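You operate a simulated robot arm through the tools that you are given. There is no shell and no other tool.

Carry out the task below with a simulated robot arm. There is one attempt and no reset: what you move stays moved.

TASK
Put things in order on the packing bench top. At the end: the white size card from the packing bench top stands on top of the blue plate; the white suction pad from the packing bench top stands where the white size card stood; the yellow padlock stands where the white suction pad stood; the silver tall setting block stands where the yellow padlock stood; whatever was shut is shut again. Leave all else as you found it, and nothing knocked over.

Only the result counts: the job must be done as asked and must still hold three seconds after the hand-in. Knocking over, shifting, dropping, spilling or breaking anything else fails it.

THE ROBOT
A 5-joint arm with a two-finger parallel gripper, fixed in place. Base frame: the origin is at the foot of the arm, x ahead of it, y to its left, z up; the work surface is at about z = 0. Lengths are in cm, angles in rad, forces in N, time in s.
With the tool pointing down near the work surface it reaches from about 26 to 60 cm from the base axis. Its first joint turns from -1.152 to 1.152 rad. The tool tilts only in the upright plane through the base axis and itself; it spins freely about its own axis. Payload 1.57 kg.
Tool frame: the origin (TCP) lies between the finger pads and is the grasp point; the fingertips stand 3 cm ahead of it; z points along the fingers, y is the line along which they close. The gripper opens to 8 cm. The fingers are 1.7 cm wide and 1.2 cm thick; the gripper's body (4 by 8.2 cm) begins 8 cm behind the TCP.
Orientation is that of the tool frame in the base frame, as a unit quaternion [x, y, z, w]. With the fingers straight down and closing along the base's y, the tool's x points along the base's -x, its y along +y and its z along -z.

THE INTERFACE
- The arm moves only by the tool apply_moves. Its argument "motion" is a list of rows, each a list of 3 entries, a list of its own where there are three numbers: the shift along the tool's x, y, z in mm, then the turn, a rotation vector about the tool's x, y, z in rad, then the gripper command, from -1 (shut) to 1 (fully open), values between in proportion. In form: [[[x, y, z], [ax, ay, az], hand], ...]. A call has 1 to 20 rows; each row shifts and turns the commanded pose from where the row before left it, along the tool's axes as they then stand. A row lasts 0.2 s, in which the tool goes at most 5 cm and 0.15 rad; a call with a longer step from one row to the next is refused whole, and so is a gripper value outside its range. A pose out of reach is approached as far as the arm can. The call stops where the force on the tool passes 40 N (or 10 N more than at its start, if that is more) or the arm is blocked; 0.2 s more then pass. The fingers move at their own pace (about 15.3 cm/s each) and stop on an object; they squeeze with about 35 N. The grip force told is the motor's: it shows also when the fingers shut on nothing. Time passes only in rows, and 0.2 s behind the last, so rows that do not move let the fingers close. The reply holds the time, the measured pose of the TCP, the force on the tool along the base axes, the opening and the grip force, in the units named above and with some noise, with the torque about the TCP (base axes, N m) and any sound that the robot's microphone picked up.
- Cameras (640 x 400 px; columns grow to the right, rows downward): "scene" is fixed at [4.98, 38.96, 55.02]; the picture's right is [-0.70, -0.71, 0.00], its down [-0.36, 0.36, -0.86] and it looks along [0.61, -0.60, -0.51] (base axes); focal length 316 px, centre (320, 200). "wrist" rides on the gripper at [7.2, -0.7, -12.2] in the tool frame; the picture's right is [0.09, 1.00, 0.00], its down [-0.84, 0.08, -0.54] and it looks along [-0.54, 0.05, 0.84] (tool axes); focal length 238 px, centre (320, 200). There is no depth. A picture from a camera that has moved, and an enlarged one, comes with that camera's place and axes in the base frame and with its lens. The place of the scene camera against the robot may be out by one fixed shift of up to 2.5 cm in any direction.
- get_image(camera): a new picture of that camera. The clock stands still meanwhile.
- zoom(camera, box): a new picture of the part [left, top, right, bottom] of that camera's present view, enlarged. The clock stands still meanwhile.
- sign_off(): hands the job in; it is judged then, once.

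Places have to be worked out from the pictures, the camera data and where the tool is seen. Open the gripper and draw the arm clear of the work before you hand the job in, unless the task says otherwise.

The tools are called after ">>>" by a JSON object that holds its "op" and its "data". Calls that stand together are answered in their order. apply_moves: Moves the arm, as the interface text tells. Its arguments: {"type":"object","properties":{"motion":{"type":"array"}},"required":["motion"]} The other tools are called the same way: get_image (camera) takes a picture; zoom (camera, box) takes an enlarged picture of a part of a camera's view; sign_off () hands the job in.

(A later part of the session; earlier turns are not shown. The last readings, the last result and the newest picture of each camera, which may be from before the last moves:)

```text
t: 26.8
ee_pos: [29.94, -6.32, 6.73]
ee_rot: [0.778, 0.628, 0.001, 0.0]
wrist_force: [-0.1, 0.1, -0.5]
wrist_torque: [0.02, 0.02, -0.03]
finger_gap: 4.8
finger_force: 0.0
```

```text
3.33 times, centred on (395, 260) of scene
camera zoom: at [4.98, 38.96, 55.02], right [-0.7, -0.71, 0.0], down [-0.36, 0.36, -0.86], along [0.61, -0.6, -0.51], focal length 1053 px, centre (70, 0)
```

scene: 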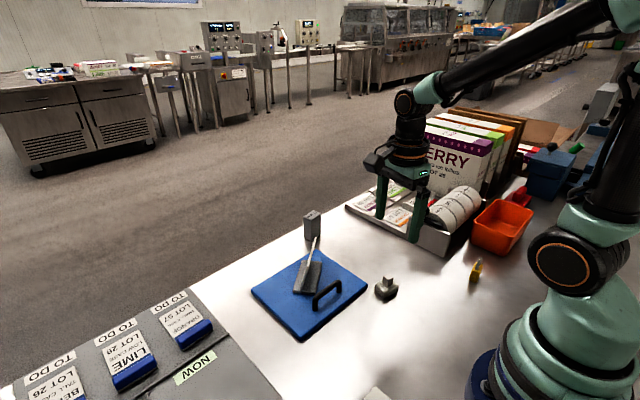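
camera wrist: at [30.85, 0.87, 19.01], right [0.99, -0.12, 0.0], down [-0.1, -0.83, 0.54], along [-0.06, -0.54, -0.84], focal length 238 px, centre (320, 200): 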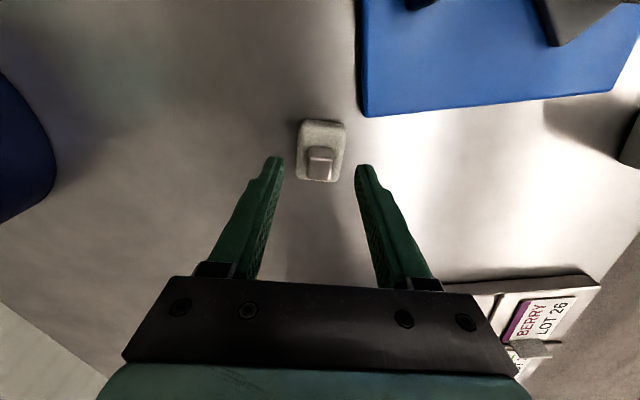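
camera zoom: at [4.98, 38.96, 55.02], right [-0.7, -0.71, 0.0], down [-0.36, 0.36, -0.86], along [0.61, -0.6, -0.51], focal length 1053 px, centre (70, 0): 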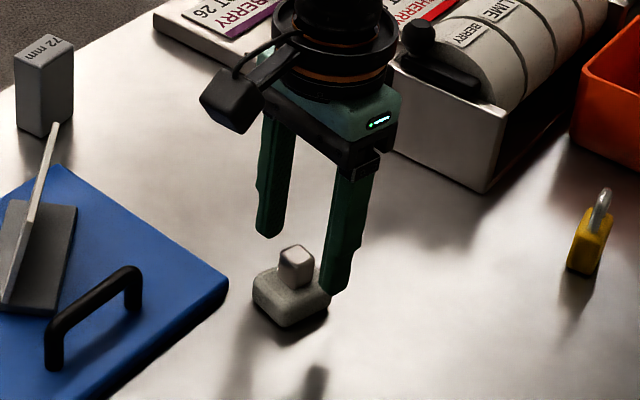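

I need a sharper look at where the knob sits relative to the fingers before going further, so I'll enlarge the wrist view.

>>> {"op": "zoom", "data": {"camera": "wrist", "box": [240, 100, 400, 200]}}

>>> {"op": "zoom", "data": {"camera": "scene", "box": [370, 245, 420, 305]}}

```text
4.00 times, centred on (320, 150) of wrist
camera zoom: at [30.85, 0.87, 19.01], right [0.99, -0.12, 0.0], down [-0.1, -0.83, 0.54], along [-0.06, -0.54, -0.84], focal length 953 px, centre (320, 400)
```

zoom: 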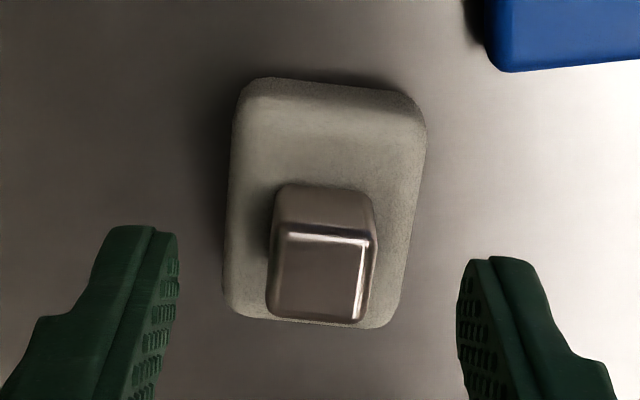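

```text
6.67 times, centred on (395, 275) of scene
camera zoom: at [4.98, 38.96, 55.02], right [-0.7, -0.71, 0.0], down [-0.36, 0.36, -0.86], along [0.61, -0.6, -0.51], focal length 2106 px, centre (-180, -300)
```

zoom: 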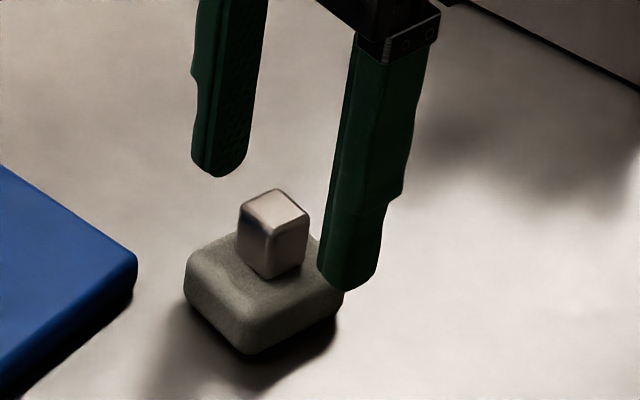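

The knob spans z≈1.25–3.7, is 1.6 cm wide, and sits within 1 mm of the tool axis. I'll lower 2.1 cm, so the tips come to about z = 1.6, and close.

>>> {"op": "apply_moves", "data": {"motion": [[[0, 0, 12], [0, 0, 0], 0.2], [[0, 0, 9], [0, 0, 0], 0.2], [[0, 0, 0], [0, 0, 0], 0.2], [[0, 0, 0], [0, 0, 0], -0.3], [[0, 0, 0], [0, 0, 0], -0.6], [[0, 0, 0], [0, 0, 0], -1], [[0, 0, 0], [0, 0, 0], -1]]}}

>>> {"op": "zoom", "data": {"camera": "wrist", "box": [240, 100, 400, 220]}}

>>> {"op": "zoom", "data": {"camera": "scene", "box": [370, 245, 420, 305]}}

```text
t: 28.4
ee_pos: [30.02, -6.14, 4.5]
ee_rot: [0.778, 0.629, 0.0, 0.0]
wrist_force: [-0.1, -0.1, 0.4]
wrist_torque: [0.0, -0.01, 0.02]
finger_gap: 3.51
finger_force: 35.3
```

```text
3.33 times, centred on (320, 160) of wrist
camera zoom: at [30.82, 0.86, 16.95], right [0.99, -0.12, 0.0], down [-0.1, -0.83, 0.54], along [-0.06, -0.54, -0.84], focal length 794 px, centre (320, 333)
```

zoom: 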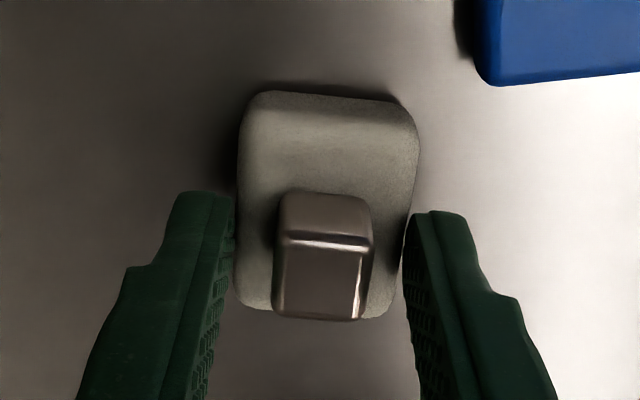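

```text
6.67 times, centred on (395, 275) of scene
camera zoom: at [4.98, 38.96, 55.02], right [-0.7, -0.71, 0.0], down [-0.36, 0.36, -0.86], along [0.61, -0.6, -0.51], focal length 2106 px, centre (-180, -300)
```

zoom: 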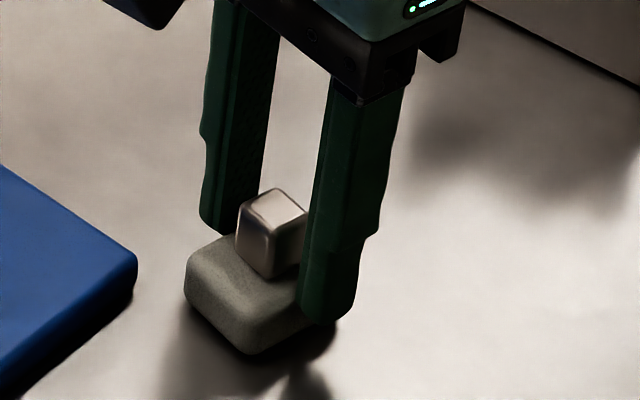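

The fingers stopped at a 3.5 cm gap on the upper rim of the base, so the base is taller than I judged. I'll open, go 1 cm lower and grip the base squarely on its sides.

>>> {"op": "apply_moves", "data": {"motion": [[[0, 0, 0], [0, 0, 0], 0.2], [[0, 0, 0], [0, 0, 0], 0.2], [[0, 0, 5], [0, 0, 0], 0.2], [[0, 0, 5], [0, 0, 0], 0.2], [[0, 0, 0], [0, 0, 0], 0.2], [[0, 0, 0], [0, 0, 0], -0.1], [[0, 0, 0], [0, 0, 0], -1], [[0, 0, 0], [0, 0, 0], -1]]}}

>>> {"op": "zoom", "data": {"camera": "wrist", "box": [240, 100, 400, 220]}}

>>> {"op": "zoom", "data": {"camera": "scene", "box": [370, 245, 420, 305]}}

```text
t: 30.2
ee_pos: [29.83, -6.34, 3.7]
ee_rot: [0.778, 0.628, 0.0, -0.001]
wrist_force: [-1.5, 0.1, 0.3]
wrist_torque: [-0.04, -0.03, -0.02]
finger_gap: 3.5
finger_force: 35.4
```

```text
3.33 times, centred on (320, 160) of wrist
camera zoom: at [30.75, 0.87, 15.96], right [0.99, -0.12, 0.0], down [-0.1, -0.83, 0.54], along [-0.06, -0.54, -0.84], focal length 794 px, centre (320, 333)
```

zoom: 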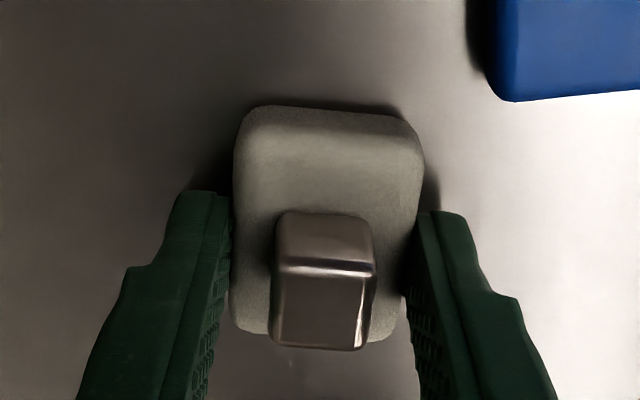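

```text
6.67 times, centred on (395, 275) of scene
camera zoom: at [4.98, 38.96, 55.02], right [-0.7, -0.71, 0.0], down [-0.36, 0.36, -0.86], along [0.61, -0.6, -0.51], focal length 2106 px, centre (-180, -300)
```

zoom: 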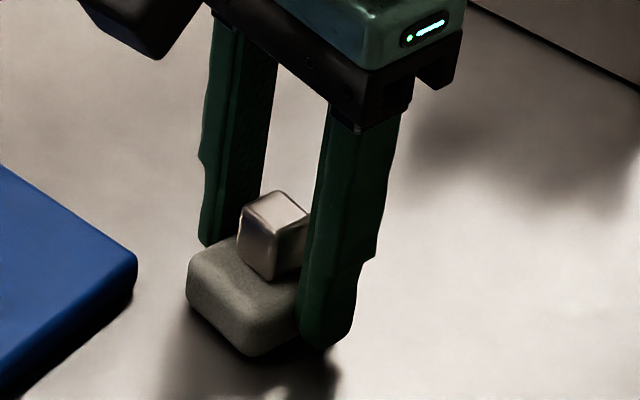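

The base is gripped squarely: 3.5 cm gap, 35 N, pad centre within 1 mm of the tool axis. I'll lift 8 cm and carry it level toward the card's old spot at (43.97, −16.0).

>>> {"op": "apply_moves", "data": {"motion": [[[0, 0, -20], [0, 0, 0], -1], [[0, 0, -30], [0, 0, 0], -1], [[0, 0, -30], [0, 0, 0], -1], [[-16.8, 39.5, 0], [0, 0, 0], -1], [[-16.8, 39.5, 0], [0, 0, 0], -1], [[-16.8, 39.5, 0], [0, 0, 0], -1], [[-16.8, 39.5, 0], [0, 0, 0], -1], [[0, 0, 0], [0, 0, 0], -1], [[0, 0, 0], [0, 0, 0], -1]]}}

>>> {"op": "get_image", "data": {"camera": "wrist"}}

>>> {"op": "get_image", "data": {"camera": "scene"}}

```text
t: 32.2
ee_pos: [44.07, -16.14, 11.79]
ee_rot: [0.778, 0.629, -0.001, 0.0]
wrist_force: [-0.7, 0.4, -0.2]
wrist_torque: [0.03, 0.04, -0.01]
finger_gap: 3.47
finger_force: 35.3
```

```text
taken
camera wrist: at [45.0, -9.07, 24.03], right [0.99, -0.12, 0.0], down [-0.1, -0.83, 0.54], along [-0.06, -0.54, -0.84], focal length 238 px, centre (320, 200)
```

wrist: 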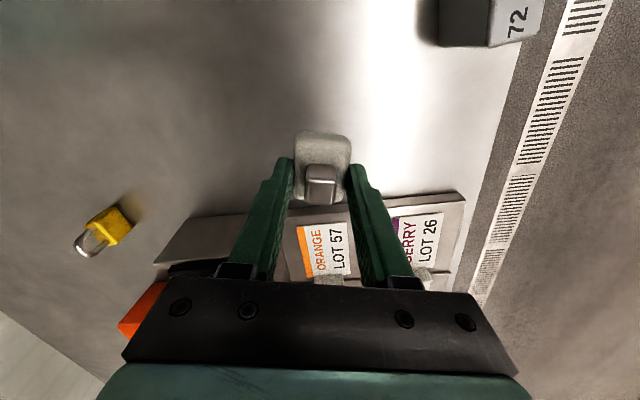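

```text
taken
```

scene: 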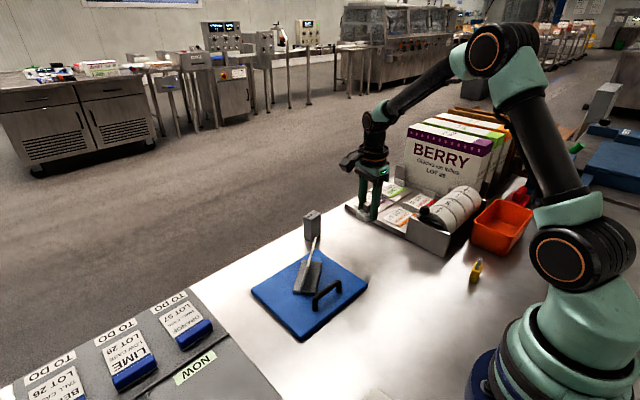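

The pad hangs straight above the card's old spot at (44.07, −16.14). I'll lower 6.8 cm, then feel for contact in small steps.

>>> {"op": "apply_moves", "data": {"motion": [[[1, -1, 30], [0, 0, 0], -1], [[0, 0, 25], [0, 0, 0], -1], [[0, 0, 13], [0, 0, 0], -1], [[0, 0, 0], [0, 0, 0], -1], [[0, 0, 0], [0, 0, 0], -1]]}}

>>> {"op": "apply_moves", "data": {"motion": [[[0, 0, 4], [0, 0, 0], -1], [[0, 0, 0], [0, 0, 0], -1], [[0, 0, 0], [0, 0, 0], -1]]}}

>>> {"op": "apply_moves", "data": {"motion": [[[0, 0, 3], [0, 0, 0], -1], [[0, 0, 0], [0, 0, 0], -1], [[0, 0, 0], [0, 0, 0], -1]]}}

```text
t: 33.4
ee_pos: [43.99, -16.01, 4.76]
ee_rot: [0.778, 0.628, -0.001, 0.0]
wrist_force: [0.1, -0.6, -0.5]
wrist_torque: [-0.02, 0.02, 0.01]
finger_gap: 3.45
finger_force: 34.5
```

```text
t: 34.2
ee_pos: [44.03, -15.9, 4.36]
ee_rot: [0.777, 0.629, 0.0, 0.0]
wrist_force: [0.0, -0.3, -0.3]
wrist_torque: [0.02, -0.02, 0.01]
finger_gap: 3.47
finger_force: 34.5
```

```text
t: 35.0
ee_pos: [43.88, -15.98, 4.02]
ee_rot: [0.778, 0.628, -0.001, 0.0]
wrist_force: [-0.4, -0.4, -0.6]
wrist_torque: [0.0, 0.01, 0.0]
finger_gap: 3.45
finger_force: 35.4
```

No contact yet at z = 4.0, and the pad was picked up at about 3.6. I'll continue in 2 mm steps.

>>> {"op": "apply_moves", "data": {"motion": [[[0, 0, 2], [0, 0, 0], -1], [[0, 0, 0], [0, 0, 0], -1]]}}

>>> {"op": "apply_moves", "data": {"motion": [[[0, 0, 2], [0, 0, 0], -1], [[0, 0, 0], [0, 0, 0], -1]]}}

>>> {"op": "apply_moves", "data": {"motion": [[[0, 0, 1], [0, 0, 0], -1], [[0, 0, 0], [0, 0, 0], -1]]}}

```text
t: 35.6
ee_pos: [44.09, -16.1, 3.9]
ee_rot: [0.777, 0.629, 0.0, 0.0]
wrist_force: [0.0, 0.1, -1.0]
wrist_torque: [-0.01, 0.0, -0.02]
finger_gap: 3.46
finger_force: 34.9
```

```text
t: 36.2
ee_pos: [43.87, -16.02, 3.61]
ee_rot: [0.778, 0.629, 0.0, -0.001]
wrist_force: [-0.8, -0.8, -1.0]
wrist_torque: [0.01, 0.0, 0.05]
finger_gap: 3.47
finger_force: 34.8
```

```text
t: 36.8
ee_pos: [43.88, -15.97, 3.66]
ee_rot: [0.778, 0.628, 0.001, 0.001]
wrist_force: [-1.0, 0.6, 5.8]
wrist_torque: [0.07, 0.02, -0.02]
finger_gap: 3.49
finger_force: 35.4
```

Contact: 5.8 N at z ≈ 3.6, so the pad is on the bench. I'll open the hand and rise straight up.

>>> {"op": "apply_moves", "data": {"motion": [[[0, 0, 0], [0, 0, 0], 0], [[0, 0, 0], [0, 0, 0], 0.3], [[0, 0, 0], [0, 0, 0], 0.3], [[0, 0, -10], [0, 0, 0], 0.3], [[0, 0, -40], [0, 0, 0], 0.3], [[0, 0, -40], [0, 0, 0], 0.3], [[0, 0, -40], [0, 0, 0], 0.5], [[0, 0, 0], [0, 0, 0], 1], [[0, 0, 0], [0, 0, 0], 1]]}}

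>>> {"op": "zoom", "data": {"camera": "wrist", "box": [240, 40, 400, 160]}}

>>> {"op": "get_image", "data": {"camera": "wrist"}}

>>> {"op": "get_image", "data": {"camera": "scene"}}

```text
t: 38.8
ee_pos: [43.97, -16.0, 16.7]
ee_rot: [0.778, 0.628, 0.0, 0.001]
wrist_force: [-0.2, 0.0, -0.5]
wrist_torque: [-0.01, -0.03, 0.03]
finger_gap: 8.02
finger_force: 0.1
```

```text
3.33 times, centred on (320, 100) of wrist
camera zoom: at [44.87, -8.92, 28.94], right [0.99, -0.12, 0.0], down [-0.1, -0.83, 0.54], along [-0.06, -0.54, -0.84], focal length 794 px, centre (320, 533)
```

zoom: 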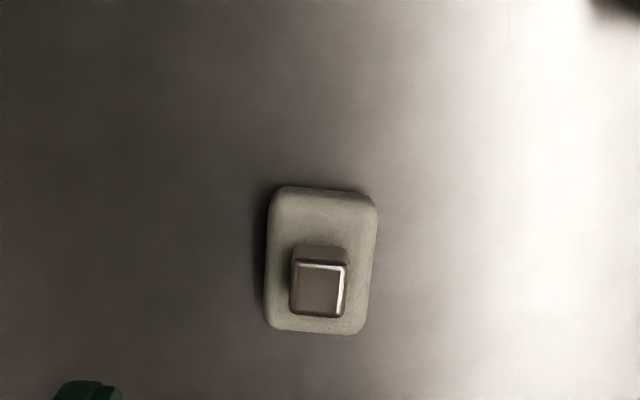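

```text
taken
camera wrist: at [44.87, -8.92, 28.94], right [0.99, -0.12, 0.0], down [-0.1, -0.83, 0.54], along [-0.06, -0.54, -0.84], focal length 238 px, centre (320, 200)
```

wrist: 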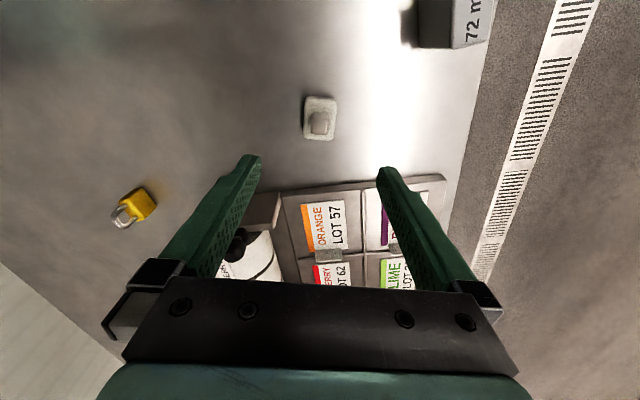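

```text
taken
```

scene: 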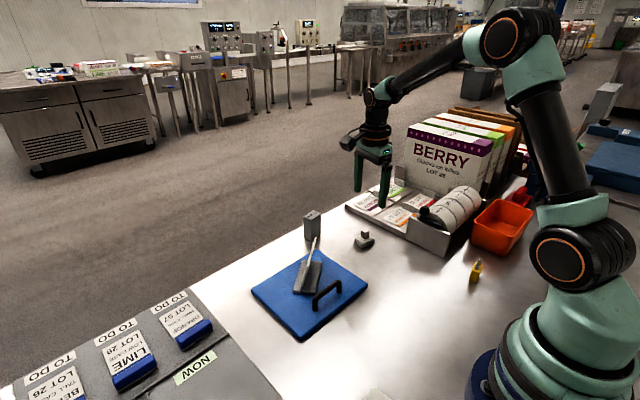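

The pad stands at about (44.0, −15.9), on the card's old place. Next is the padlock near (17.7, −24): I'll go above it at a safe height and line the closing axis up with its thin side.

>>> {"op": "apply_moves", "data": {"motion": [[[0, 0, -40], [0, 0, 0], 1], [[-19.07, -34.26, 0], [0, 0, 0], 1], [[-19.07, -34.26, 0], [0, 0, 0], 1], [[-19.07, -34.26, 0], [0, 0, 0], 1], [[-19.07, -34.26, 0], [0, 0, 0], 1], [[-19.07, -34.26, 0], [0, 0, 0], 1], [[-19.07, -34.26, 0], [0, 0, 0], 1], [[-19.07, -34.26, 0], [0, 0, 0], 1], [[0, 0, 0], [0, 0, -0.111], 1], [[0, 0, 0], [0, 0, -0.111], 1], [[0, 0, 0], [0, 0, -0.111], 1], [[0, 0, 0], [0, 0, 0], 1]]}}

>>> {"op": "get_image", "data": {"camera": "wrist"}}

>>> {"op": "zoom", "data": {"camera": "wrist", "box": [270, 50, 370, 150]}}

>>> {"op": "get_image", "data": {"camera": "scene"}}

```text
t: 41.4
ee_pos: [17.68, -24.05, 20.57]
ee_rot: [0.662, 0.75, 0.0, 0.0]
wrist_force: [-0.6, 0.6, -0.2]
wrist_torque: [0.04, 0.0, 0.02]
finger_gap: 8.02
finger_force: 0.0
```

```text
taken
camera wrist: at [16.11, -17.03, 32.89], right [0.98, 0.21, 0.0], down [0.18, -0.82, 0.54], along [0.12, -0.53, -0.84], focal length 238 px, centre (320, 200)
```

wrist: 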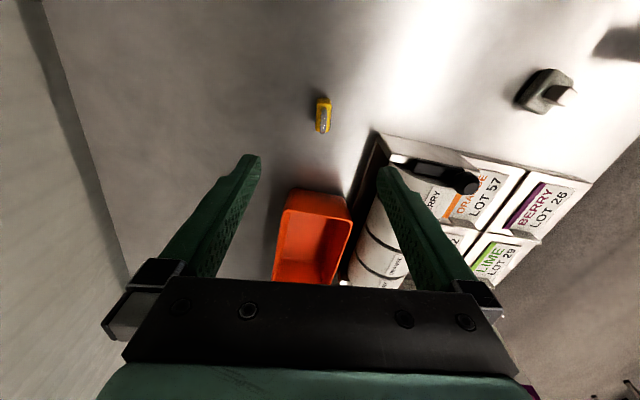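

```text
4.00 times, centred on (320, 100) of wrist
camera zoom: at [16.11, -17.03, 32.89], right [0.98, 0.21, 0.0], down [0.18, -0.82, 0.54], along [0.12, -0.53, -0.84], focal length 953 px, centre (320, 600)
```

zoom: 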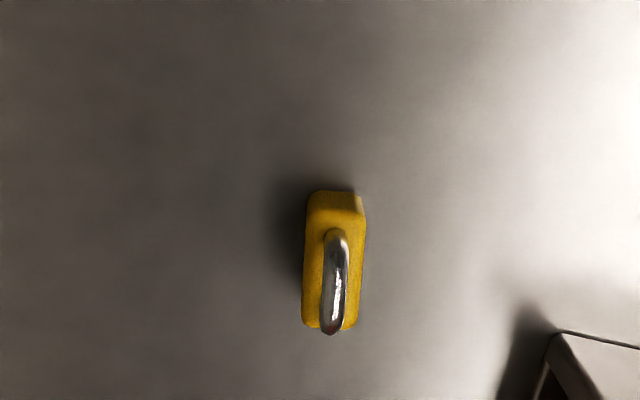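

```text
taken
```

scene: 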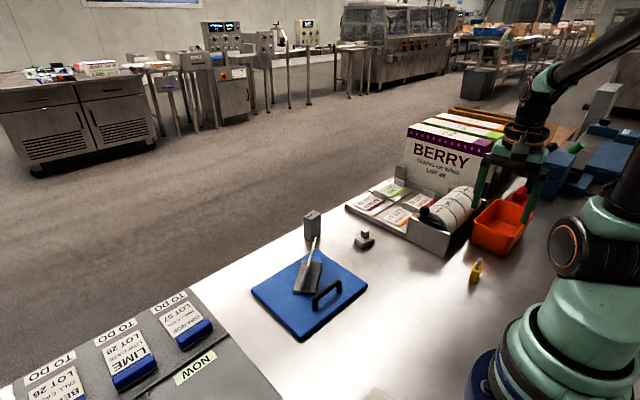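

The padlock (body 1.8×3.4×3 cm) is at about (18.0, −24.0), which is 3.4 mm to one side of the tool axis, and its turn is right within 0.03 rad. I'll shift to centre on it, narrow the opening, and go down part way to check.

>>> {"op": "apply_moves", "data": {"motion": [[[0, 3.4, 0], [0, 0, 0], 0.5], [[0, 0, 40], [0, 0, 0], 0.3], [[0, 0, 40], [0, 0, 0], 0.3], [[0, 0, 15], [0, 0, 0], 0.3], [[0, 0, 0], [0, 0, 0], 0.3], [[0, 0, 0], [0, 0, 0], 0.3]]}}

>>> {"op": "zoom", "data": {"camera": "wrist", "box": [240, 80, 400, 200]}}

>>> {"op": "zoom", "data": {"camera": "scene", "box": [420, 160, 560, 300]}}

```text
t: 42.8
ee_pos: [17.89, -24.09, 11.17]
ee_rot: [0.663, 0.749, -0.001, 0.0]
wrist_force: [-0.1, 0.2, 0.2]
wrist_torque: [0.01, 0.02, 0.0]
finger_gap: 5.21
finger_force: 0.0
```

```text
3.33 times, centred on (320, 140) of wrist
camera zoom: at [16.46, -17.02, 23.45], right [0.98, 0.21, 0.0], down [0.18, -0.82, 0.54], along [0.12, -0.53, -0.84], focal length 794 px, centre (320, 400)
```

zoom: 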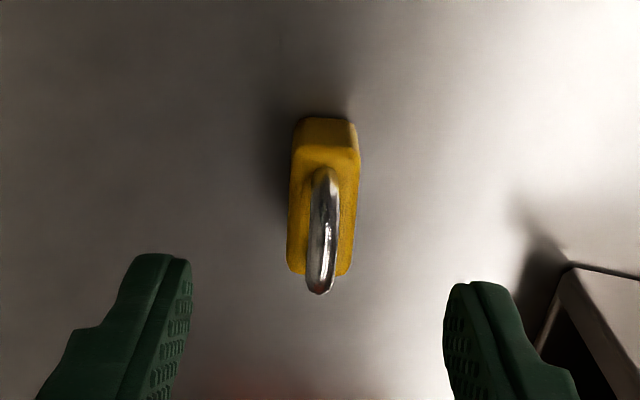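

```text
2.86 times, centred on (490, 230) of scene
camera zoom: at [4.98, 38.96, 55.02], right [-0.7, -0.71, 0.0], down [-0.36, 0.36, -0.86], along [0.61, -0.6, -0.51], focal length 903 px, centre (-166, 114)
```

zoom: 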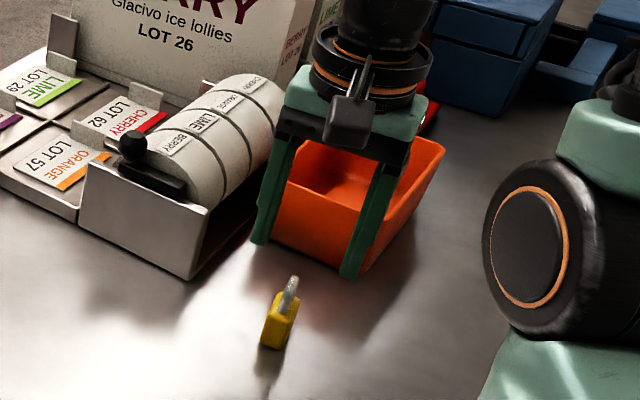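

The padlock is now centred exactly under the tool. I'll lower 7.5 cm so the tips come to about z = 0.65, then close on the thin sides.

>>> {"op": "apply_moves", "data": {"motion": [[[0, 0, 35], [0, 0, 0], 0.3], [[0, 0, 25], [0, 0, 0], 0.3], [[0, 0, 15], [0, 0, 0], 0.3], [[0, 0, 0], [0, 0, 0], 0.3], [[0, 0, 0], [0, 0, 0], 0.3]]}}

>>> {"op": "zoom", "data": {"camera": "wrist", "box": [240, 80, 400, 200]}}

>>> {"op": "zoom", "data": {"camera": "scene", "box": [440, 200, 520, 300]}}

```text
t: 44.0
ee_pos: [17.9, -24.19, 3.56]
ee_rot: [0.663, 0.749, 0.0, 0.001]
wrist_force: [-0.6, 0.2, -0.1]
wrist_torque: [-0.01, 0.0, 0.03]
finger_gap: 5.2
finger_force: 0.1
```

```text
3.33 times, centred on (320, 140) of wrist
camera zoom: at [16.36, -17.16, 15.92], right [0.98, 0.21, 0.0], down [0.18, -0.82, 0.54], along [0.12, -0.53, -0.84], focal length 794 px, centre (320, 400)
```

zoom: 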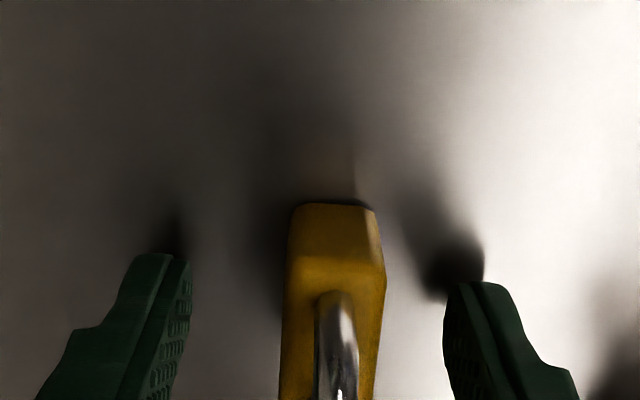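

```text
4.00 times, centred on (480, 250) of scene
camera zoom: at [4.98, 38.96, 55.02], right [-0.7, -0.71, 0.0], down [-0.36, 0.36, -0.86], along [0.61, -0.6, -0.51], focal length 1264 px, centre (-320, 0)
```

zoom: 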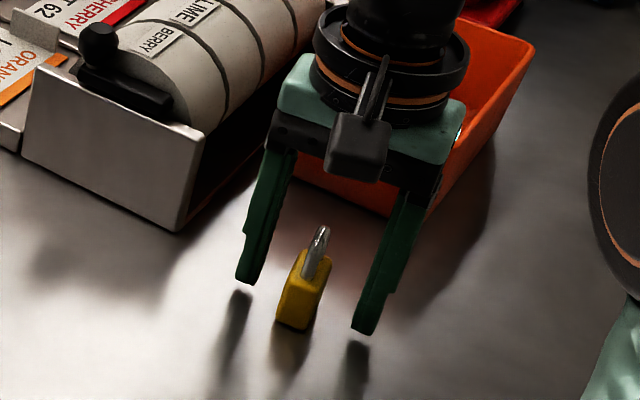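

The padlock sits between the fingers and the tips are just off the bench. I'll close gently.

>>> {"op": "apply_moves", "data": {"motion": [[[0, 0, 0], [0, 0, 0], 0], [[0, 0, 0], [0, 0, 0], -0.3], [[0, 0, 0], [0, 0, 0], -0.5], [[0, 0, 0], [0, 0, 0], -1], [[0, 0, 0], [0, 0, 0], -1]]}}

>>> {"op": "zoom", "data": {"camera": "wrist", "box": [240, 100, 400, 220]}}

>>> {"op": "zoom", "data": {"camera": "scene", "box": [440, 200, 520, 300]}}

```text
t: 45.2
ee_pos: [17.88, -24.22, 3.51]
ee_rot: [0.663, 0.749, 0.0, 0.0]
wrist_force: [-0.3, -0.2, 1.7]
wrist_torque: [-0.03, 0.0, 0.0]
finger_gap: 1.71
finger_force: 32.2
```

```text
3.33 times, centred on (320, 160) of wrist
camera zoom: at [16.36, -17.16, 15.94], right [0.98, 0.21, 0.0], down [0.18, -0.82, 0.54], along [0.12, -0.53, -0.84], focal length 794 px, centre (320, 333)
```

zoom: 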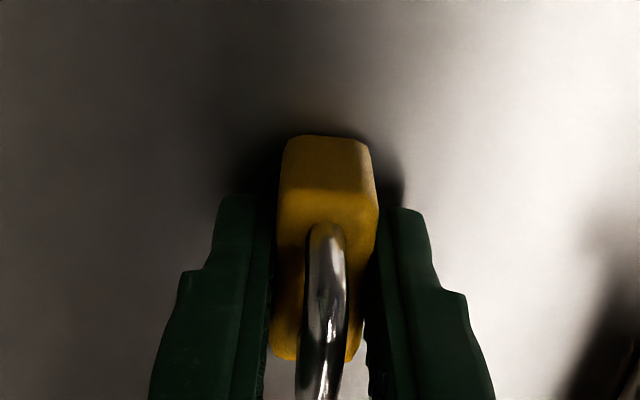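

```text
4.00 times, centred on (480, 250) of scene
camera zoom: at [4.98, 38.96, 55.02], right [-0.7, -0.71, 0.0], down [-0.36, 0.36, -0.86], along [0.61, -0.6, -0.51], focal length 1264 px, centre (-320, 0)
```

zoom: 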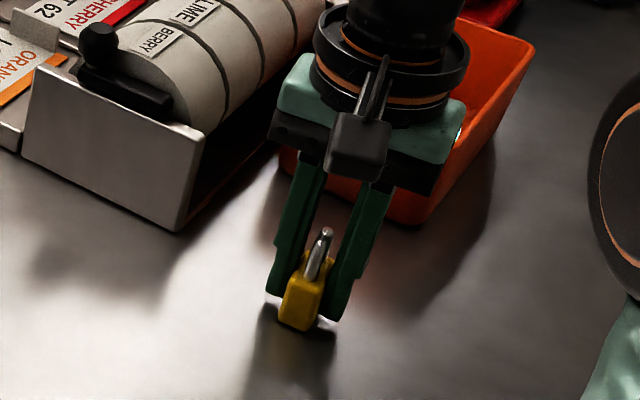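

The padlock is gripped: 1.7 cm gap, 32 N, centred. I'll lift it 9 cm and carry it to the pad's old place at (30.0, −6.1).

>>> {"op": "apply_moves", "data": {"motion": [[[0, 0, -15], [0, 0, 0], -1], [[0, 0, -35], [0, 0, 0], -1], [[0, 0, -40], [0, 0, 0], -1], [[32.8, 28.5, 0], [0, 0, 0], -1], [[32.8, 28.5, 0], [0, 0, 0], -1], [[32.8, 28.5, 0], [0, 0, 0], -1], [[32.8, 28.5, 0], [0, 0, 0], -1], [[32.8, 28.5, 0], [0, 0, 0], -1], [[0, 0, 0], [0, 0, 0], -1], [[0, 0, 0], [0, 0, 0], -1]]}}

>>> {"op": "get_image", "data": {"camera": "wrist"}}

>>> {"op": "get_image", "data": {"camera": "scene"}}

```text
t: 47.4
ee_pos: [29.94, -6.24, 12.71]
ee_rot: [0.663, 0.749, 0.001, 0.0]
wrist_force: [-1.0, -0.2, -1.6]
wrist_torque: [-0.01, -0.01, 0.01]
finger_gap: 1.72
finger_force: 32.2
```

```text
taken
camera wrist: at [28.44, 0.82, 24.95], right [0.98, 0.21, 0.0], down [0.18, -0.82, 0.54], along [0.12, -0.53, -0.84], focal length 238 px, centre (320, 200)
```

wrist: 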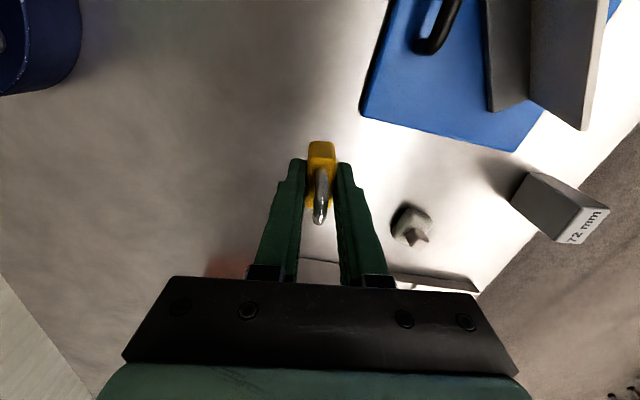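

```text
taken
```

scene: 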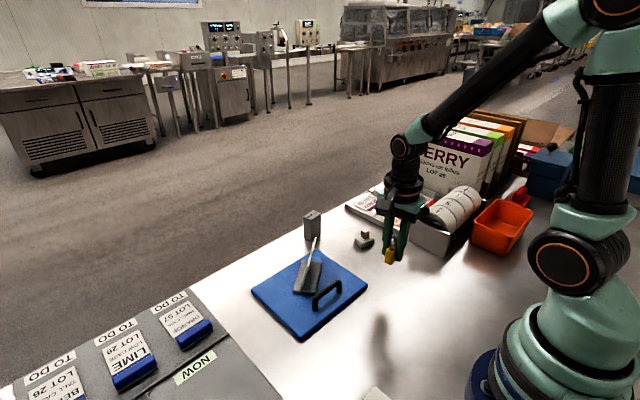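

The padlock is held upright above the pad's old spot at (29.9, −6.2). I'll lower 8.2 cm, then step down to contact.

>>> {"op": "apply_moves", "data": {"motion": [[[0, 0, 35], [0, 0, 0], -1], [[0, 0, 30], [0, 0, 0], -1], [[0, 0, 17], [0, 0, 0], -1], [[0, 0, 0], [0, 0, 0], -1], [[0, 0, 0], [0, 0, 0], -1]]}}

>>> {"op": "apply_moves", "data": {"motion": [[[0, 0, 4], [0, 0, 0], -1], [[0, 0, 0], [0, 0, 0], -1], [[0, 0, 0], [0, 0, 0], -1]]}}

>>> {"op": "apply_moves", "data": {"motion": [[[0, 0, 2], [0, 0, 0], -1], [[0, 0, 0], [0, 0, 0], -1]]}}

>>> {"op": "apply_moves", "data": {"motion": [[[0, 0, 1.5], [0, 0, 0], -1], [[0, 0, 0], [0, 0, 0], -1]]}}

```text
t: 48.6
ee_pos: [30.01, -5.85, 4.37]
ee_rot: [0.662, 0.749, 0.0, 0.0]
wrist_force: [0.3, -0.2, -1.0]
wrist_torque: [0.02, -0.01, -0.02]
finger_gap: 1.72
finger_force: 32.3
```

```text
t: 49.4
ee_pos: [30.02, -5.96, 3.97]
ee_rot: [0.662, 0.749, 0.0, 0.0]
wrist_force: [0.9, -1.2, -1.6]
wrist_torque: [-0.01, 0.0, 0.03]
finger_gap: 1.71
finger_force: 32.2
```

```text
t: 50.0
ee_pos: [30.08, -6.01, 3.88]
ee_rot: [0.663, 0.749, 0.001, 0.001]
wrist_force: [0.6, -0.1, -0.3]
wrist_torque: [0.0, -0.01, -0.01]
finger_gap: 1.73
finger_force: 32.1
```

```text
t: 50.6
ee_pos: [30.11, -5.95, 3.72]
ee_rot: [0.662, 0.75, 0.001, -0.001]
wrist_force: [0.5, -0.5, -1.2]
wrist_torque: [-0.01, 0.03, -0.01]
finger_gap: 1.71
finger_force: 32.5
```

Still no contact at z ≈ 3.7. I'll continue in small steps, nudging 1.5 mm toward −y to stay on the exact spot.

>>> {"op": "apply_moves", "data": {"motion": [[[-1.2, 0, 1.2], [0, 0, 0], -1], [[0, 0, 0], [0, 0, 0], -1]]}}

>>> {"op": "apply_moves", "data": {"motion": [[[0, 0, 1], [0, 0, 0], -1], [[0, 0, 0], [0, 0, 0], -1]]}}

>>> {"op": "apply_moves", "data": {"motion": [[[0, 0, 1], [0, 0, 0], -1], [[0, 0, 0], [0, 0, 0], -1]]}}

```text
t: 51.2
ee_pos: [30.05, -5.89, 3.71]
ee_rot: [0.662, 0.749, 0.0, 0.001]
wrist_force: [-5.1, 5.8, 20.6]
wrist_torque: [0.21, 0.15, 0.06]
finger_gap: 1.72
finger_force: 32.1
```

```text
t: 51.8
ee_pos: [30.07, -6.11, 3.37]
ee_rot: [0.663, 0.748, 0.001, 0.001]
wrist_force: [-4.5, -4.3, 23.2]
wrist_torque: [-0.17, 0.15, -0.01]
finger_gap: 1.73
finger_force: 32.4
```

```text
t: 52.4
ee_pos: [30.1, -6.07, 3.42]
ee_rot: [0.662, 0.749, 0.0, -0.001]
wrist_force: [-1.3, 3.8, 21.6]
wrist_torque: [0.1, 0.11, 0.0]
finger_gap: 1.71
finger_force: 32.3
```

It is in contact, pressing with 21 N. I'll ease up 2 mm, open, and rise.

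>>> {"op": "apply_moves", "data": {"motion": [[[0, 0, -2], [0, 0, 0], -1], [[0, 0, 0], [0, 0, 0], -1]]}}

>>> {"op": "apply_moves", "data": {"motion": [[[0, 0, 0], [0, 0, 0], -0.4], [[0, 0, 0], [0, 0, 0], -0.1], [[0, 0, 0], [0, 0, 0], -0.1]]}}

>>> {"op": "zoom", "data": {"camera": "scene", "box": [340, 220, 440, 320]}}

>>> {"op": "zoom", "data": {"camera": "wrist", "box": [240, 100, 400, 220]}}

```text
t: 53.0
ee_pos: [30.08, -6.13, 3.57]
ee_rot: [0.663, 0.749, 0.0, 0.0]
wrist_force: [-0.6, -0.8, -0.3]
wrist_torque: [-0.02, 0.04, 0.0]
finger_gap: 1.71
finger_force: 32.2
```

```text
t: 53.8
ee_pos: [30.16, -6.06, 3.53]
ee_rot: [0.663, 0.749, 0.0, 0.0]
wrist_force: [-0.4, 0.4, -0.3]
wrist_torque: [-0.01, 0.03, 0.0]
finger_gap: 3.63
finger_force: 0.0
```

```text
4.00 times, centred on (390, 270) of scene
camera zoom: at [4.98, 38.96, 55.02], right [-0.7, -0.71, 0.0], down [-0.36, 0.36, -0.86], along [0.61, -0.6, -0.51], focal length 1264 px, centre (40, -80)
```

zoom: 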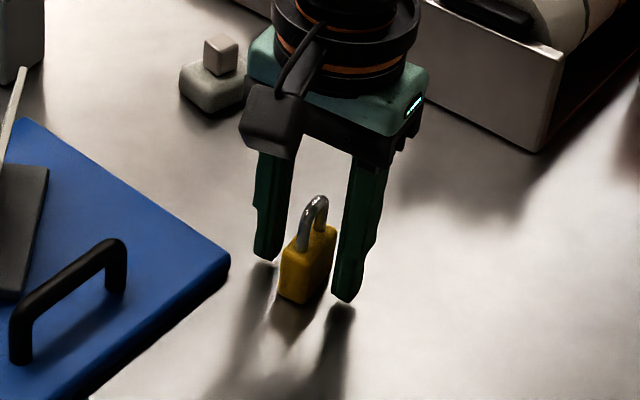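

```text
3.33 times, centred on (320, 160) of wrist
camera zoom: at [28.6, 0.88, 15.87], right [0.98, 0.21, 0.0], down [0.18, -0.82, 0.54], along [0.12, -0.53, -0.84], focal length 794 px, centre (320, 333)
```

zoom: 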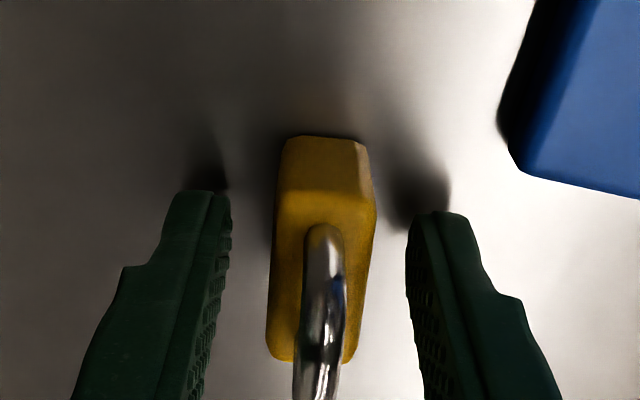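

The padlock stands free at the pad's old place. I'll rise straight up and travel high over to the setting block near (56, −8).

>>> {"op": "apply_moves", "data": {"motion": [[[0, 0, -15], [0, 0, 0], -0.1], [[0, 0, -45], [0, 0, 0], -0.1], [[0, 0, -50], [0, 0, 0], 0.3], [[0, 0, -50], [0, 0, 0], 1], [[-8.15, 42.5, 0], [0, 0, 0], 1], [[-8.15, 42.5, 0], [0, 0, 0], 1], [[-8.15, 42.5, 0], [0, 0, 0], 1], [[-8.15, 42.5, 0], [0, 0, 0], 1], [[-8.15, 42.5, 0], [0, 0, 0], 1], [[-8.15, 42.5, 0], [0, 0, 0], 1], [[0, 0, 0], [0, 0, -0.09], 1], [[0, 0, 0], [0, 0, 0], 1], [[0, 0, 0], [0, 0, 0], 1]]}}

>>> {"op": "get_image", "data": {"camera": "wrist"}}

>>> {"op": "zoom", "data": {"camera": "wrist", "box": [240, 50, 400, 170]}}

>>> {"op": "get_image", "data": {"camera": "scene"}}

```text
t: 56.6
ee_pos: [56.14, -7.92, 19.64]
ee_rot: [0.628, 0.778, 0.0, 0.001]
wrist_force: [-0.7, 0.7, -0.2]
wrist_torque: [-0.03, 0.0, 0.02]
finger_gap: 8.01
finger_force: 0.1
```

```text
taken
camera wrist: at [53.97, -1.02, 31.95], right [0.95, 0.3, 0.0], down [0.25, -0.8, 0.54], along [0.16, -0.52, -0.84], focal length 238 px, centre (320, 200)
```

wrist: 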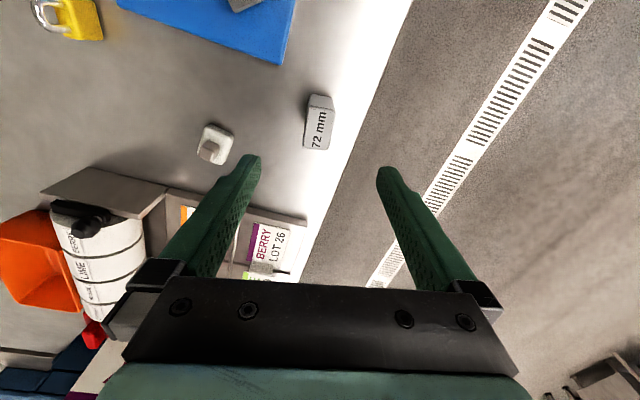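

```text
3.33 times, centred on (320, 110) of wrist
camera zoom: at [53.97, -1.02, 31.95], right [0.95, 0.3, 0.0], down [0.25, -0.8, 0.54], along [0.16, -0.52, -0.84], focal length 794 px, centre (320, 500)
```

zoom: 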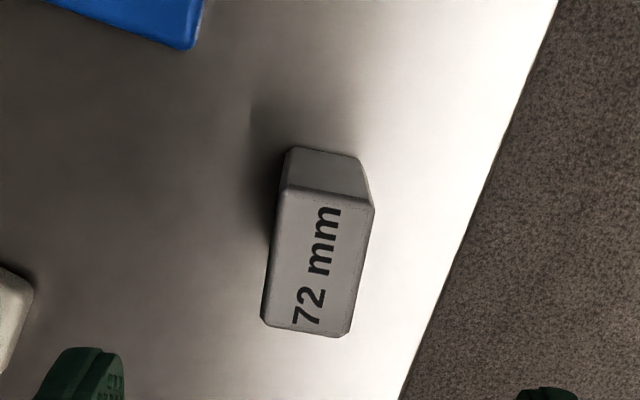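

```text
taken
```

scene: 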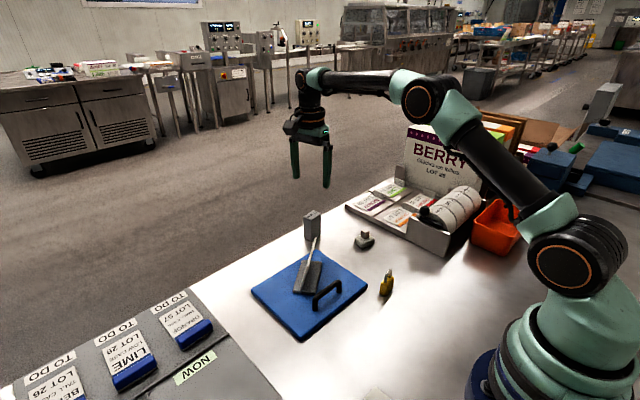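

The block (2.8×4.1×7.2 cm) is centred under the tool at about (56.05, −7.9), turned about 0.10 rad from the tool. I'll turn to match and go down part way.

>>> {"op": "apply_moves", "data": {"motion": [[[0.5, -0.8, 0], [0, 0, 0.1], 0.5], [[0, 0, 40], [0, 0, 0], 0.5], [[0, 0, 30], [0, 0, 0], 0.5], [[0, 0, 0], [0, 0, 0], 0.5], [[0, 0, 0], [0, 0, 0], 0.5]]}}

>>> {"op": "get_image", "data": {"camera": "wrist"}}

>>> {"op": "zoom", "data": {"camera": "scene", "box": [270, 150, 370, 260]}}

```text
t: 57.8
ee_pos: [55.92, -7.76, 12.64]
ee_rot: [0.666, 0.746, 0.0, 0.0]
wrist_force: [-0.2, 0.0, 1.1]
wrist_torque: [-0.02, -0.03, -0.01]
finger_gap: 6.02
finger_force: 0.0
```

```text
taken
camera wrist: at [54.55, -0.82, 24.91], right [0.98, 0.2, 0.0], down [0.17, -0.82, 0.54], along [0.11, -0.53, -0.84], focal length 238 px, centre (320, 200)
```

wrist: 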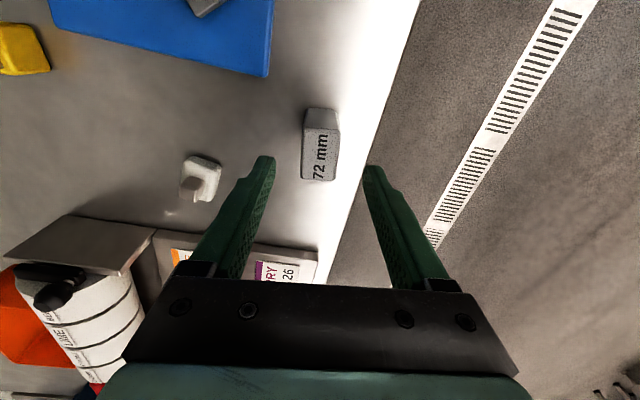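

```text
3.64 times, centred on (320, 205) of scene
camera zoom: at [4.98, 38.96, 55.02], right [-0.7, -0.71, 0.0], down [-0.36, 0.36, -0.86], along [0.61, -0.6, -0.51], focal length 1149 px, centre (320, 182)
```

zoom: 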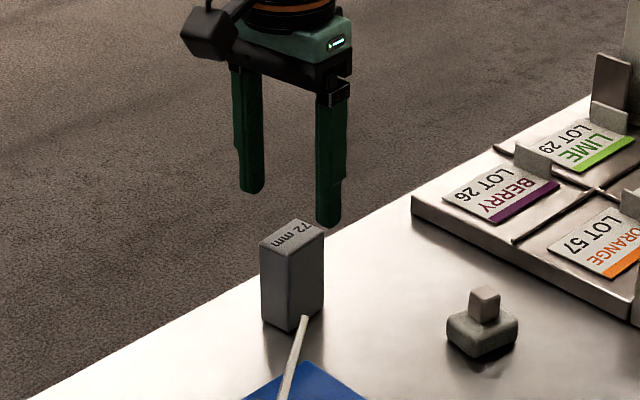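

The block stays centred and aligned between the fingers. I'll lower 8 cm and then close on it.

>>> {"op": "apply_moves", "data": {"motion": [[[0, 0, 30], [0, 0, 0], 0.5], [[0, 0, 30], [0, 0, 0], 0.5], [[0, 0, 20], [0, 0, 0], 0.5], [[0, 0, 0], [0, 0, 0], 0.5], [[0, 0, 0], [0, 0, 0], 0.1], [[0, 0, 0], [0, 0, 0], -0.15], [[0, 0, 0], [0, 0, 0], -1], [[0, 0, 0], [0, 0, 0], -1], [[0, 0, 0], [0, 0, 0], -1]]}}

>>> {"op": "get_image", "data": {"camera": "wrist"}}

>>> {"op": "zoom", "data": {"camera": "scene", "box": [270, 150, 370, 260]}}

```text
t: 59.8
ee_pos: [56.01, -7.98, 4.57]
ee_rot: [0.667, 0.745, 0.0, -0.001]
wrist_force: [0.3, -0.2, -0.7]
wrist_torque: [-0.02, -0.01, -0.01]
finger_gap: 2.96
finger_force: 35.3
```

```text
taken
camera wrist: at [54.49, -0.86, 16.88], right [0.98, 0.2, 0.0], down [0.17, -0.82, 0.54], along [0.11, -0.53, -0.84], focal length 238 px, centre (320, 200)
```

wrist: 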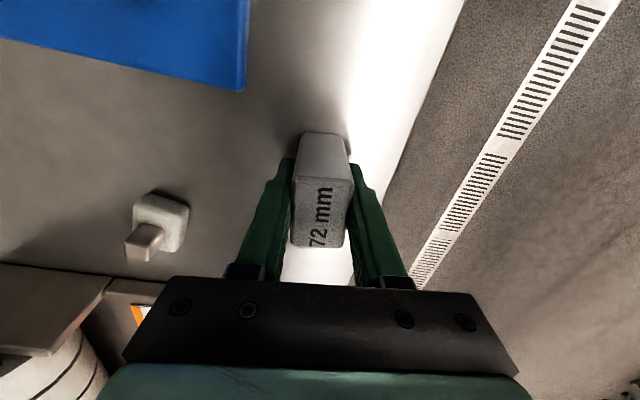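

```text
3.64 times, centred on (320, 205) of scene
camera zoom: at [4.98, 38.96, 55.02], right [-0.7, -0.71, 0.0], down [-0.36, 0.36, -0.86], along [0.61, -0.6, -0.51], focal length 1149 px, centre (320, 182)
```

zoom: 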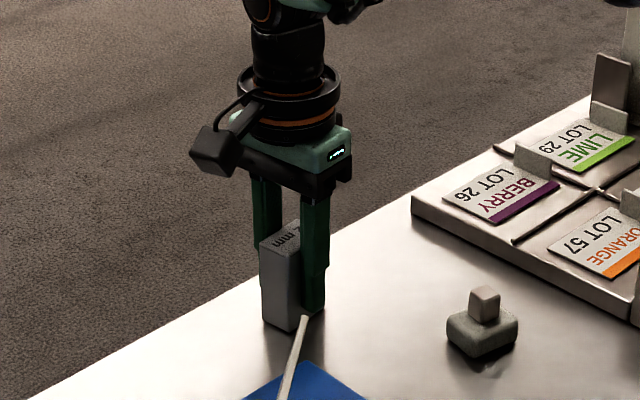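

The block is gripped: 2.96 cm gap, 35 N. I'll lift it 2 cm first to check the hold.

>>> {"op": "apply_moves", "data": {"motion": [[[0, 0, -8], [0, 0, 0], -1], [[0, 0, -12], [0, 0, 0], -1], [[0, 0, 0], [0, 0, 0], -1], [[0, 0, 0], [0, 0, 0], -1]]}}

>>> {"op": "zoom", "data": {"camera": "scene", "box": [270, 150, 370, 260]}}

```text
t: 60.8
ee_pos: [55.82, -7.83, 6.74]
ee_rot: [0.666, 0.746, 0.001, 0.0]
wrist_force: [-1.9, -0.1, -1.5]
wrist_torque: [0.01, -0.02, -0.02]
finger_gap: 2.98
finger_force: 35.2
```

```text
3.64 times, centred on (320, 205) of scene
camera zoom: at [4.98, 38.96, 55.02], right [-0.7, -0.71, 0.0], down [-0.36, 0.36, -0.86], along [0.61, -0.6, -0.51], focal length 1149 px, centre (320, 182)
```

zoom: 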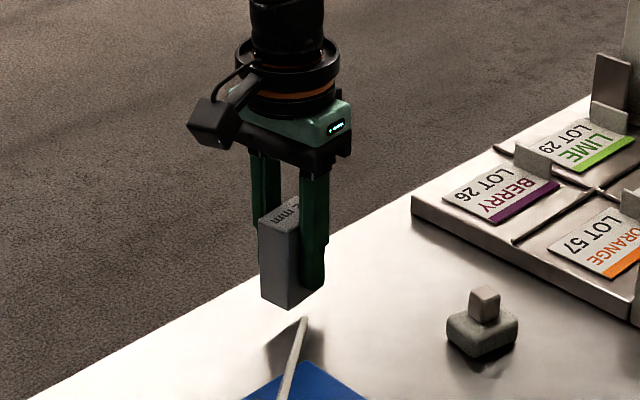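

The block is held upright with no slip. I'll raise it another 12 cm and carry it high to the padlock's old place at (17.95, −24.05).

>>> {"op": "apply_moves", "data": {"motion": [[[0, 0, -40], [0, 0, 0], -1], [[0, 0, -40], [0, 0, 0], -1], [[0, 0, -40], [0, 0, 0], -1], [[-9.85, -33.0, 0], [0, 0, 0], -1], [[-9.85, -33.0, 0], [0, 0, 0], -1], [[-9.85, -33.0, 0], [0, 0, 0], -1], [[-9.85, -33.0, 0], [0, 0, 0], -1], [[-9.85, -33.0, 0], [0, 0, 0], -1], [[-9.85, -33.0, 0], [0, 0, 0], -1], [[-9.85, -33.0, 0], [0, 0, 0], -1], [[-9.85, -33.0, 0], [0, 0, 0], -1], [[-9.85, -33.0, 0], [0, 0, 0], -1], [[-9.85, -33.0, 0], [0, 0, 0], -1], [[-9.85, -33.0, 0], [0, 0, 0], -1], [[-9.85, -33.0, 0], [0, 0, 0], -1], [[0, 0, 0], [0, 0, 0], -1], [[0, 0, 0], [0, 0, 0], -1]]}}

>>> {"op": "get_image", "data": {"camera": "wrist"}}

>>> {"op": "get_image", "data": {"camera": "scene"}}

```text
t: 64.4
ee_pos: [17.8, -23.97, 18.77]
ee_rot: [0.666, 0.746, 0.001, 0.0]
wrist_force: [-0.4, 0.2, -2.8]
wrist_torque: [0.03, 0.01, 0.01]
finger_gap: 2.98
finger_force: 35.1
```

```text
taken
camera wrist: at [16.32, -16.98, 31.07], right [0.98, 0.2, 0.0], down [0.17, -0.82, 0.54], along [0.11, -0.53, -0.84], focal length 238 px, centre (320, 200)
```

wrist: 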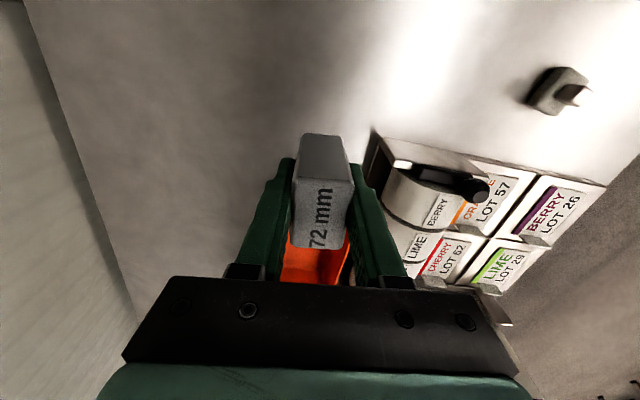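

```text
taken
```

scene: 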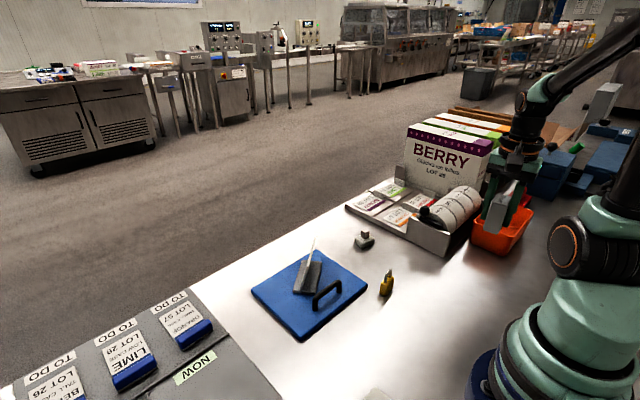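

The block is above the target at (17.8, −24.0), held upright. I'll trim by about 1 mm and lower 12.8 cm, watching the force.

>>> {"op": "apply_moves", "data": {"motion": [[[-1.2, 1, 30], [0, 0, 0], -1], [[0, 0, 35], [0, 0, 0], -1], [[0, 0, 35], [0, 0, 0], -1], [[0, 0, 20], [0, 0, 0], -1], [[0, 0, 8], [0, 0, 0], -1], [[0, 0, 0], [0, 0, 0], -1], [[0, 0, 0], [0, 0, 0], -1]]}}

>>> {"op": "zoom", "data": {"camera": "scene", "box": [420, 170, 560, 310]}}

>>> {"op": "get_image", "data": {"camera": "wrist"}}

```text
t: 66.0
ee_pos: [17.87, -23.99, 5.68]
ee_rot: [0.666, 0.746, 0.0, -0.001]
wrist_force: [-0.1, -0.5, -2.2]
wrist_torque: [0.04, 0.0, 0.02]
finger_gap: 2.96
finger_force: 35.2
```

```text
2.86 times, centred on (490, 240) of scene
camera zoom: at [4.98, 38.96, 55.02], right [-0.7, -0.71, 0.0], down [-0.36, 0.36, -0.86], along [0.61, -0.6, -0.51], focal length 903 px, centre (-166, 86)
```

zoom: 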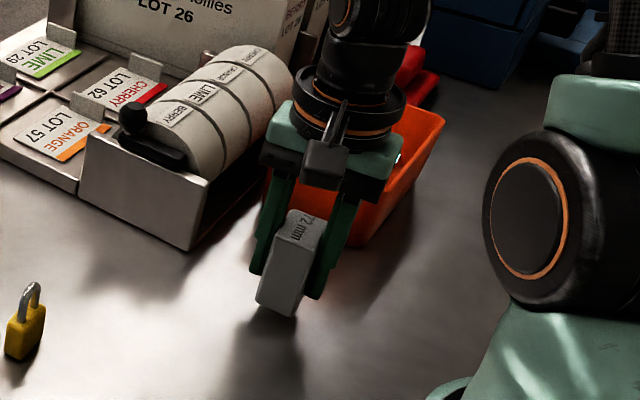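

```text
taken
camera wrist: at [16.49, -16.97, 18.04], right [0.98, 0.2, 0.0], down [0.17, -0.82, 0.54], along [0.11, -0.53, -0.84], focal length 238 px, centre (320, 200)
```

wrist: 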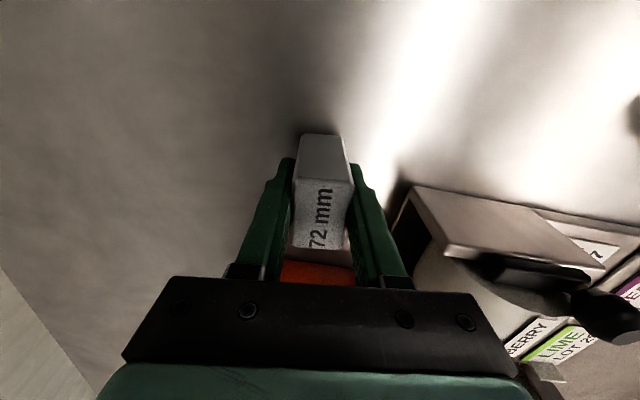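

There is good clearance from the bin and the label dispenser. The block's bottom is about 1.1 cm up, so I'll step down to contact.

>>> {"op": "apply_moves", "data": {"motion": [[[0, 0, 4], [0, 0, 0], -1], [[0, 0, 4], [0, 0, 0], -1], [[0, 0, 0], [0, 0, 0], -1], [[0, 0, 0], [0, 0, 0], -1]]}}

>>> {"op": "apply_moves", "data": {"motion": [[[0, 0, 1.5], [0, 0, 0], -1], [[0, 0, 0], [0, 0, 0], -1], [[0, 0, 0], [0, 0, 0], -1]]}}

>>> {"op": "apply_moves", "data": {"motion": [[[0, 0, 1], [0, 0, 0], -1], [[0, 0, 0], [0, 0, 0], -1]]}}

```text
t: 67.0
ee_pos: [18.0, -24.08, 4.93]
ee_rot: [0.666, 0.746, 0.0, 0.0]
wrist_force: [-0.1, 0.2, -2.1]
wrist_torque: [-0.02, 0.0, 0.01]
finger_gap: 2.97
finger_force: 34.4
```

```text
t: 67.8
ee_pos: [17.93, -24.09, 4.87]
ee_rot: [0.666, 0.746, 0.0, 0.0]
wrist_force: [0.6, -0.1, -1.4]
wrist_torque: [0.01, -0.04, 0.0]
finger_gap: 2.96
finger_force: 34.6
```

```text
t: 68.4
ee_pos: [17.92, -24.09, 4.64]
ee_rot: [0.666, 0.746, 0.001, -0.001]
wrist_force: [-0.2, 0.0, -1.7]
wrist_torque: [0.01, 0.0, 0.01]
finger_gap: 2.96
finger_force: 34.7
```

No contact yet at z = 4.64. I'll keep going in 1 mm steps.

>>> {"op": "apply_moves", "data": {"motion": [[[0, 0, 1], [0, 0, 0], -1], [[0, 0, 0], [0, 0, 0], -1]]}}

>>> {"op": "apply_moves", "data": {"motion": [[[0, 0, 0.8], [0, 0, 0], -1], [[0, 0, 0], [0, 0, 0], -1]]}}

```text
t: 69.0
ee_pos: [17.86, -24.04, 4.46]
ee_rot: [0.666, 0.746, -0.001, 0.0]
wrist_force: [-3.2, 2.6, 11.4]
wrist_torque: [-0.11, 0.06, -0.07]
finger_gap: 2.97
finger_force: 35.3
```

```text
t: 69.6
ee_pos: [17.96, -24.06, 4.48]
ee_rot: [0.667, 0.745, 0.0, 0.0]
wrist_force: [-10.7, 3.2, 28.1]
wrist_torque: [0.0, 0.34, -0.02]
finger_gap: 2.98
finger_force: 34.9
```

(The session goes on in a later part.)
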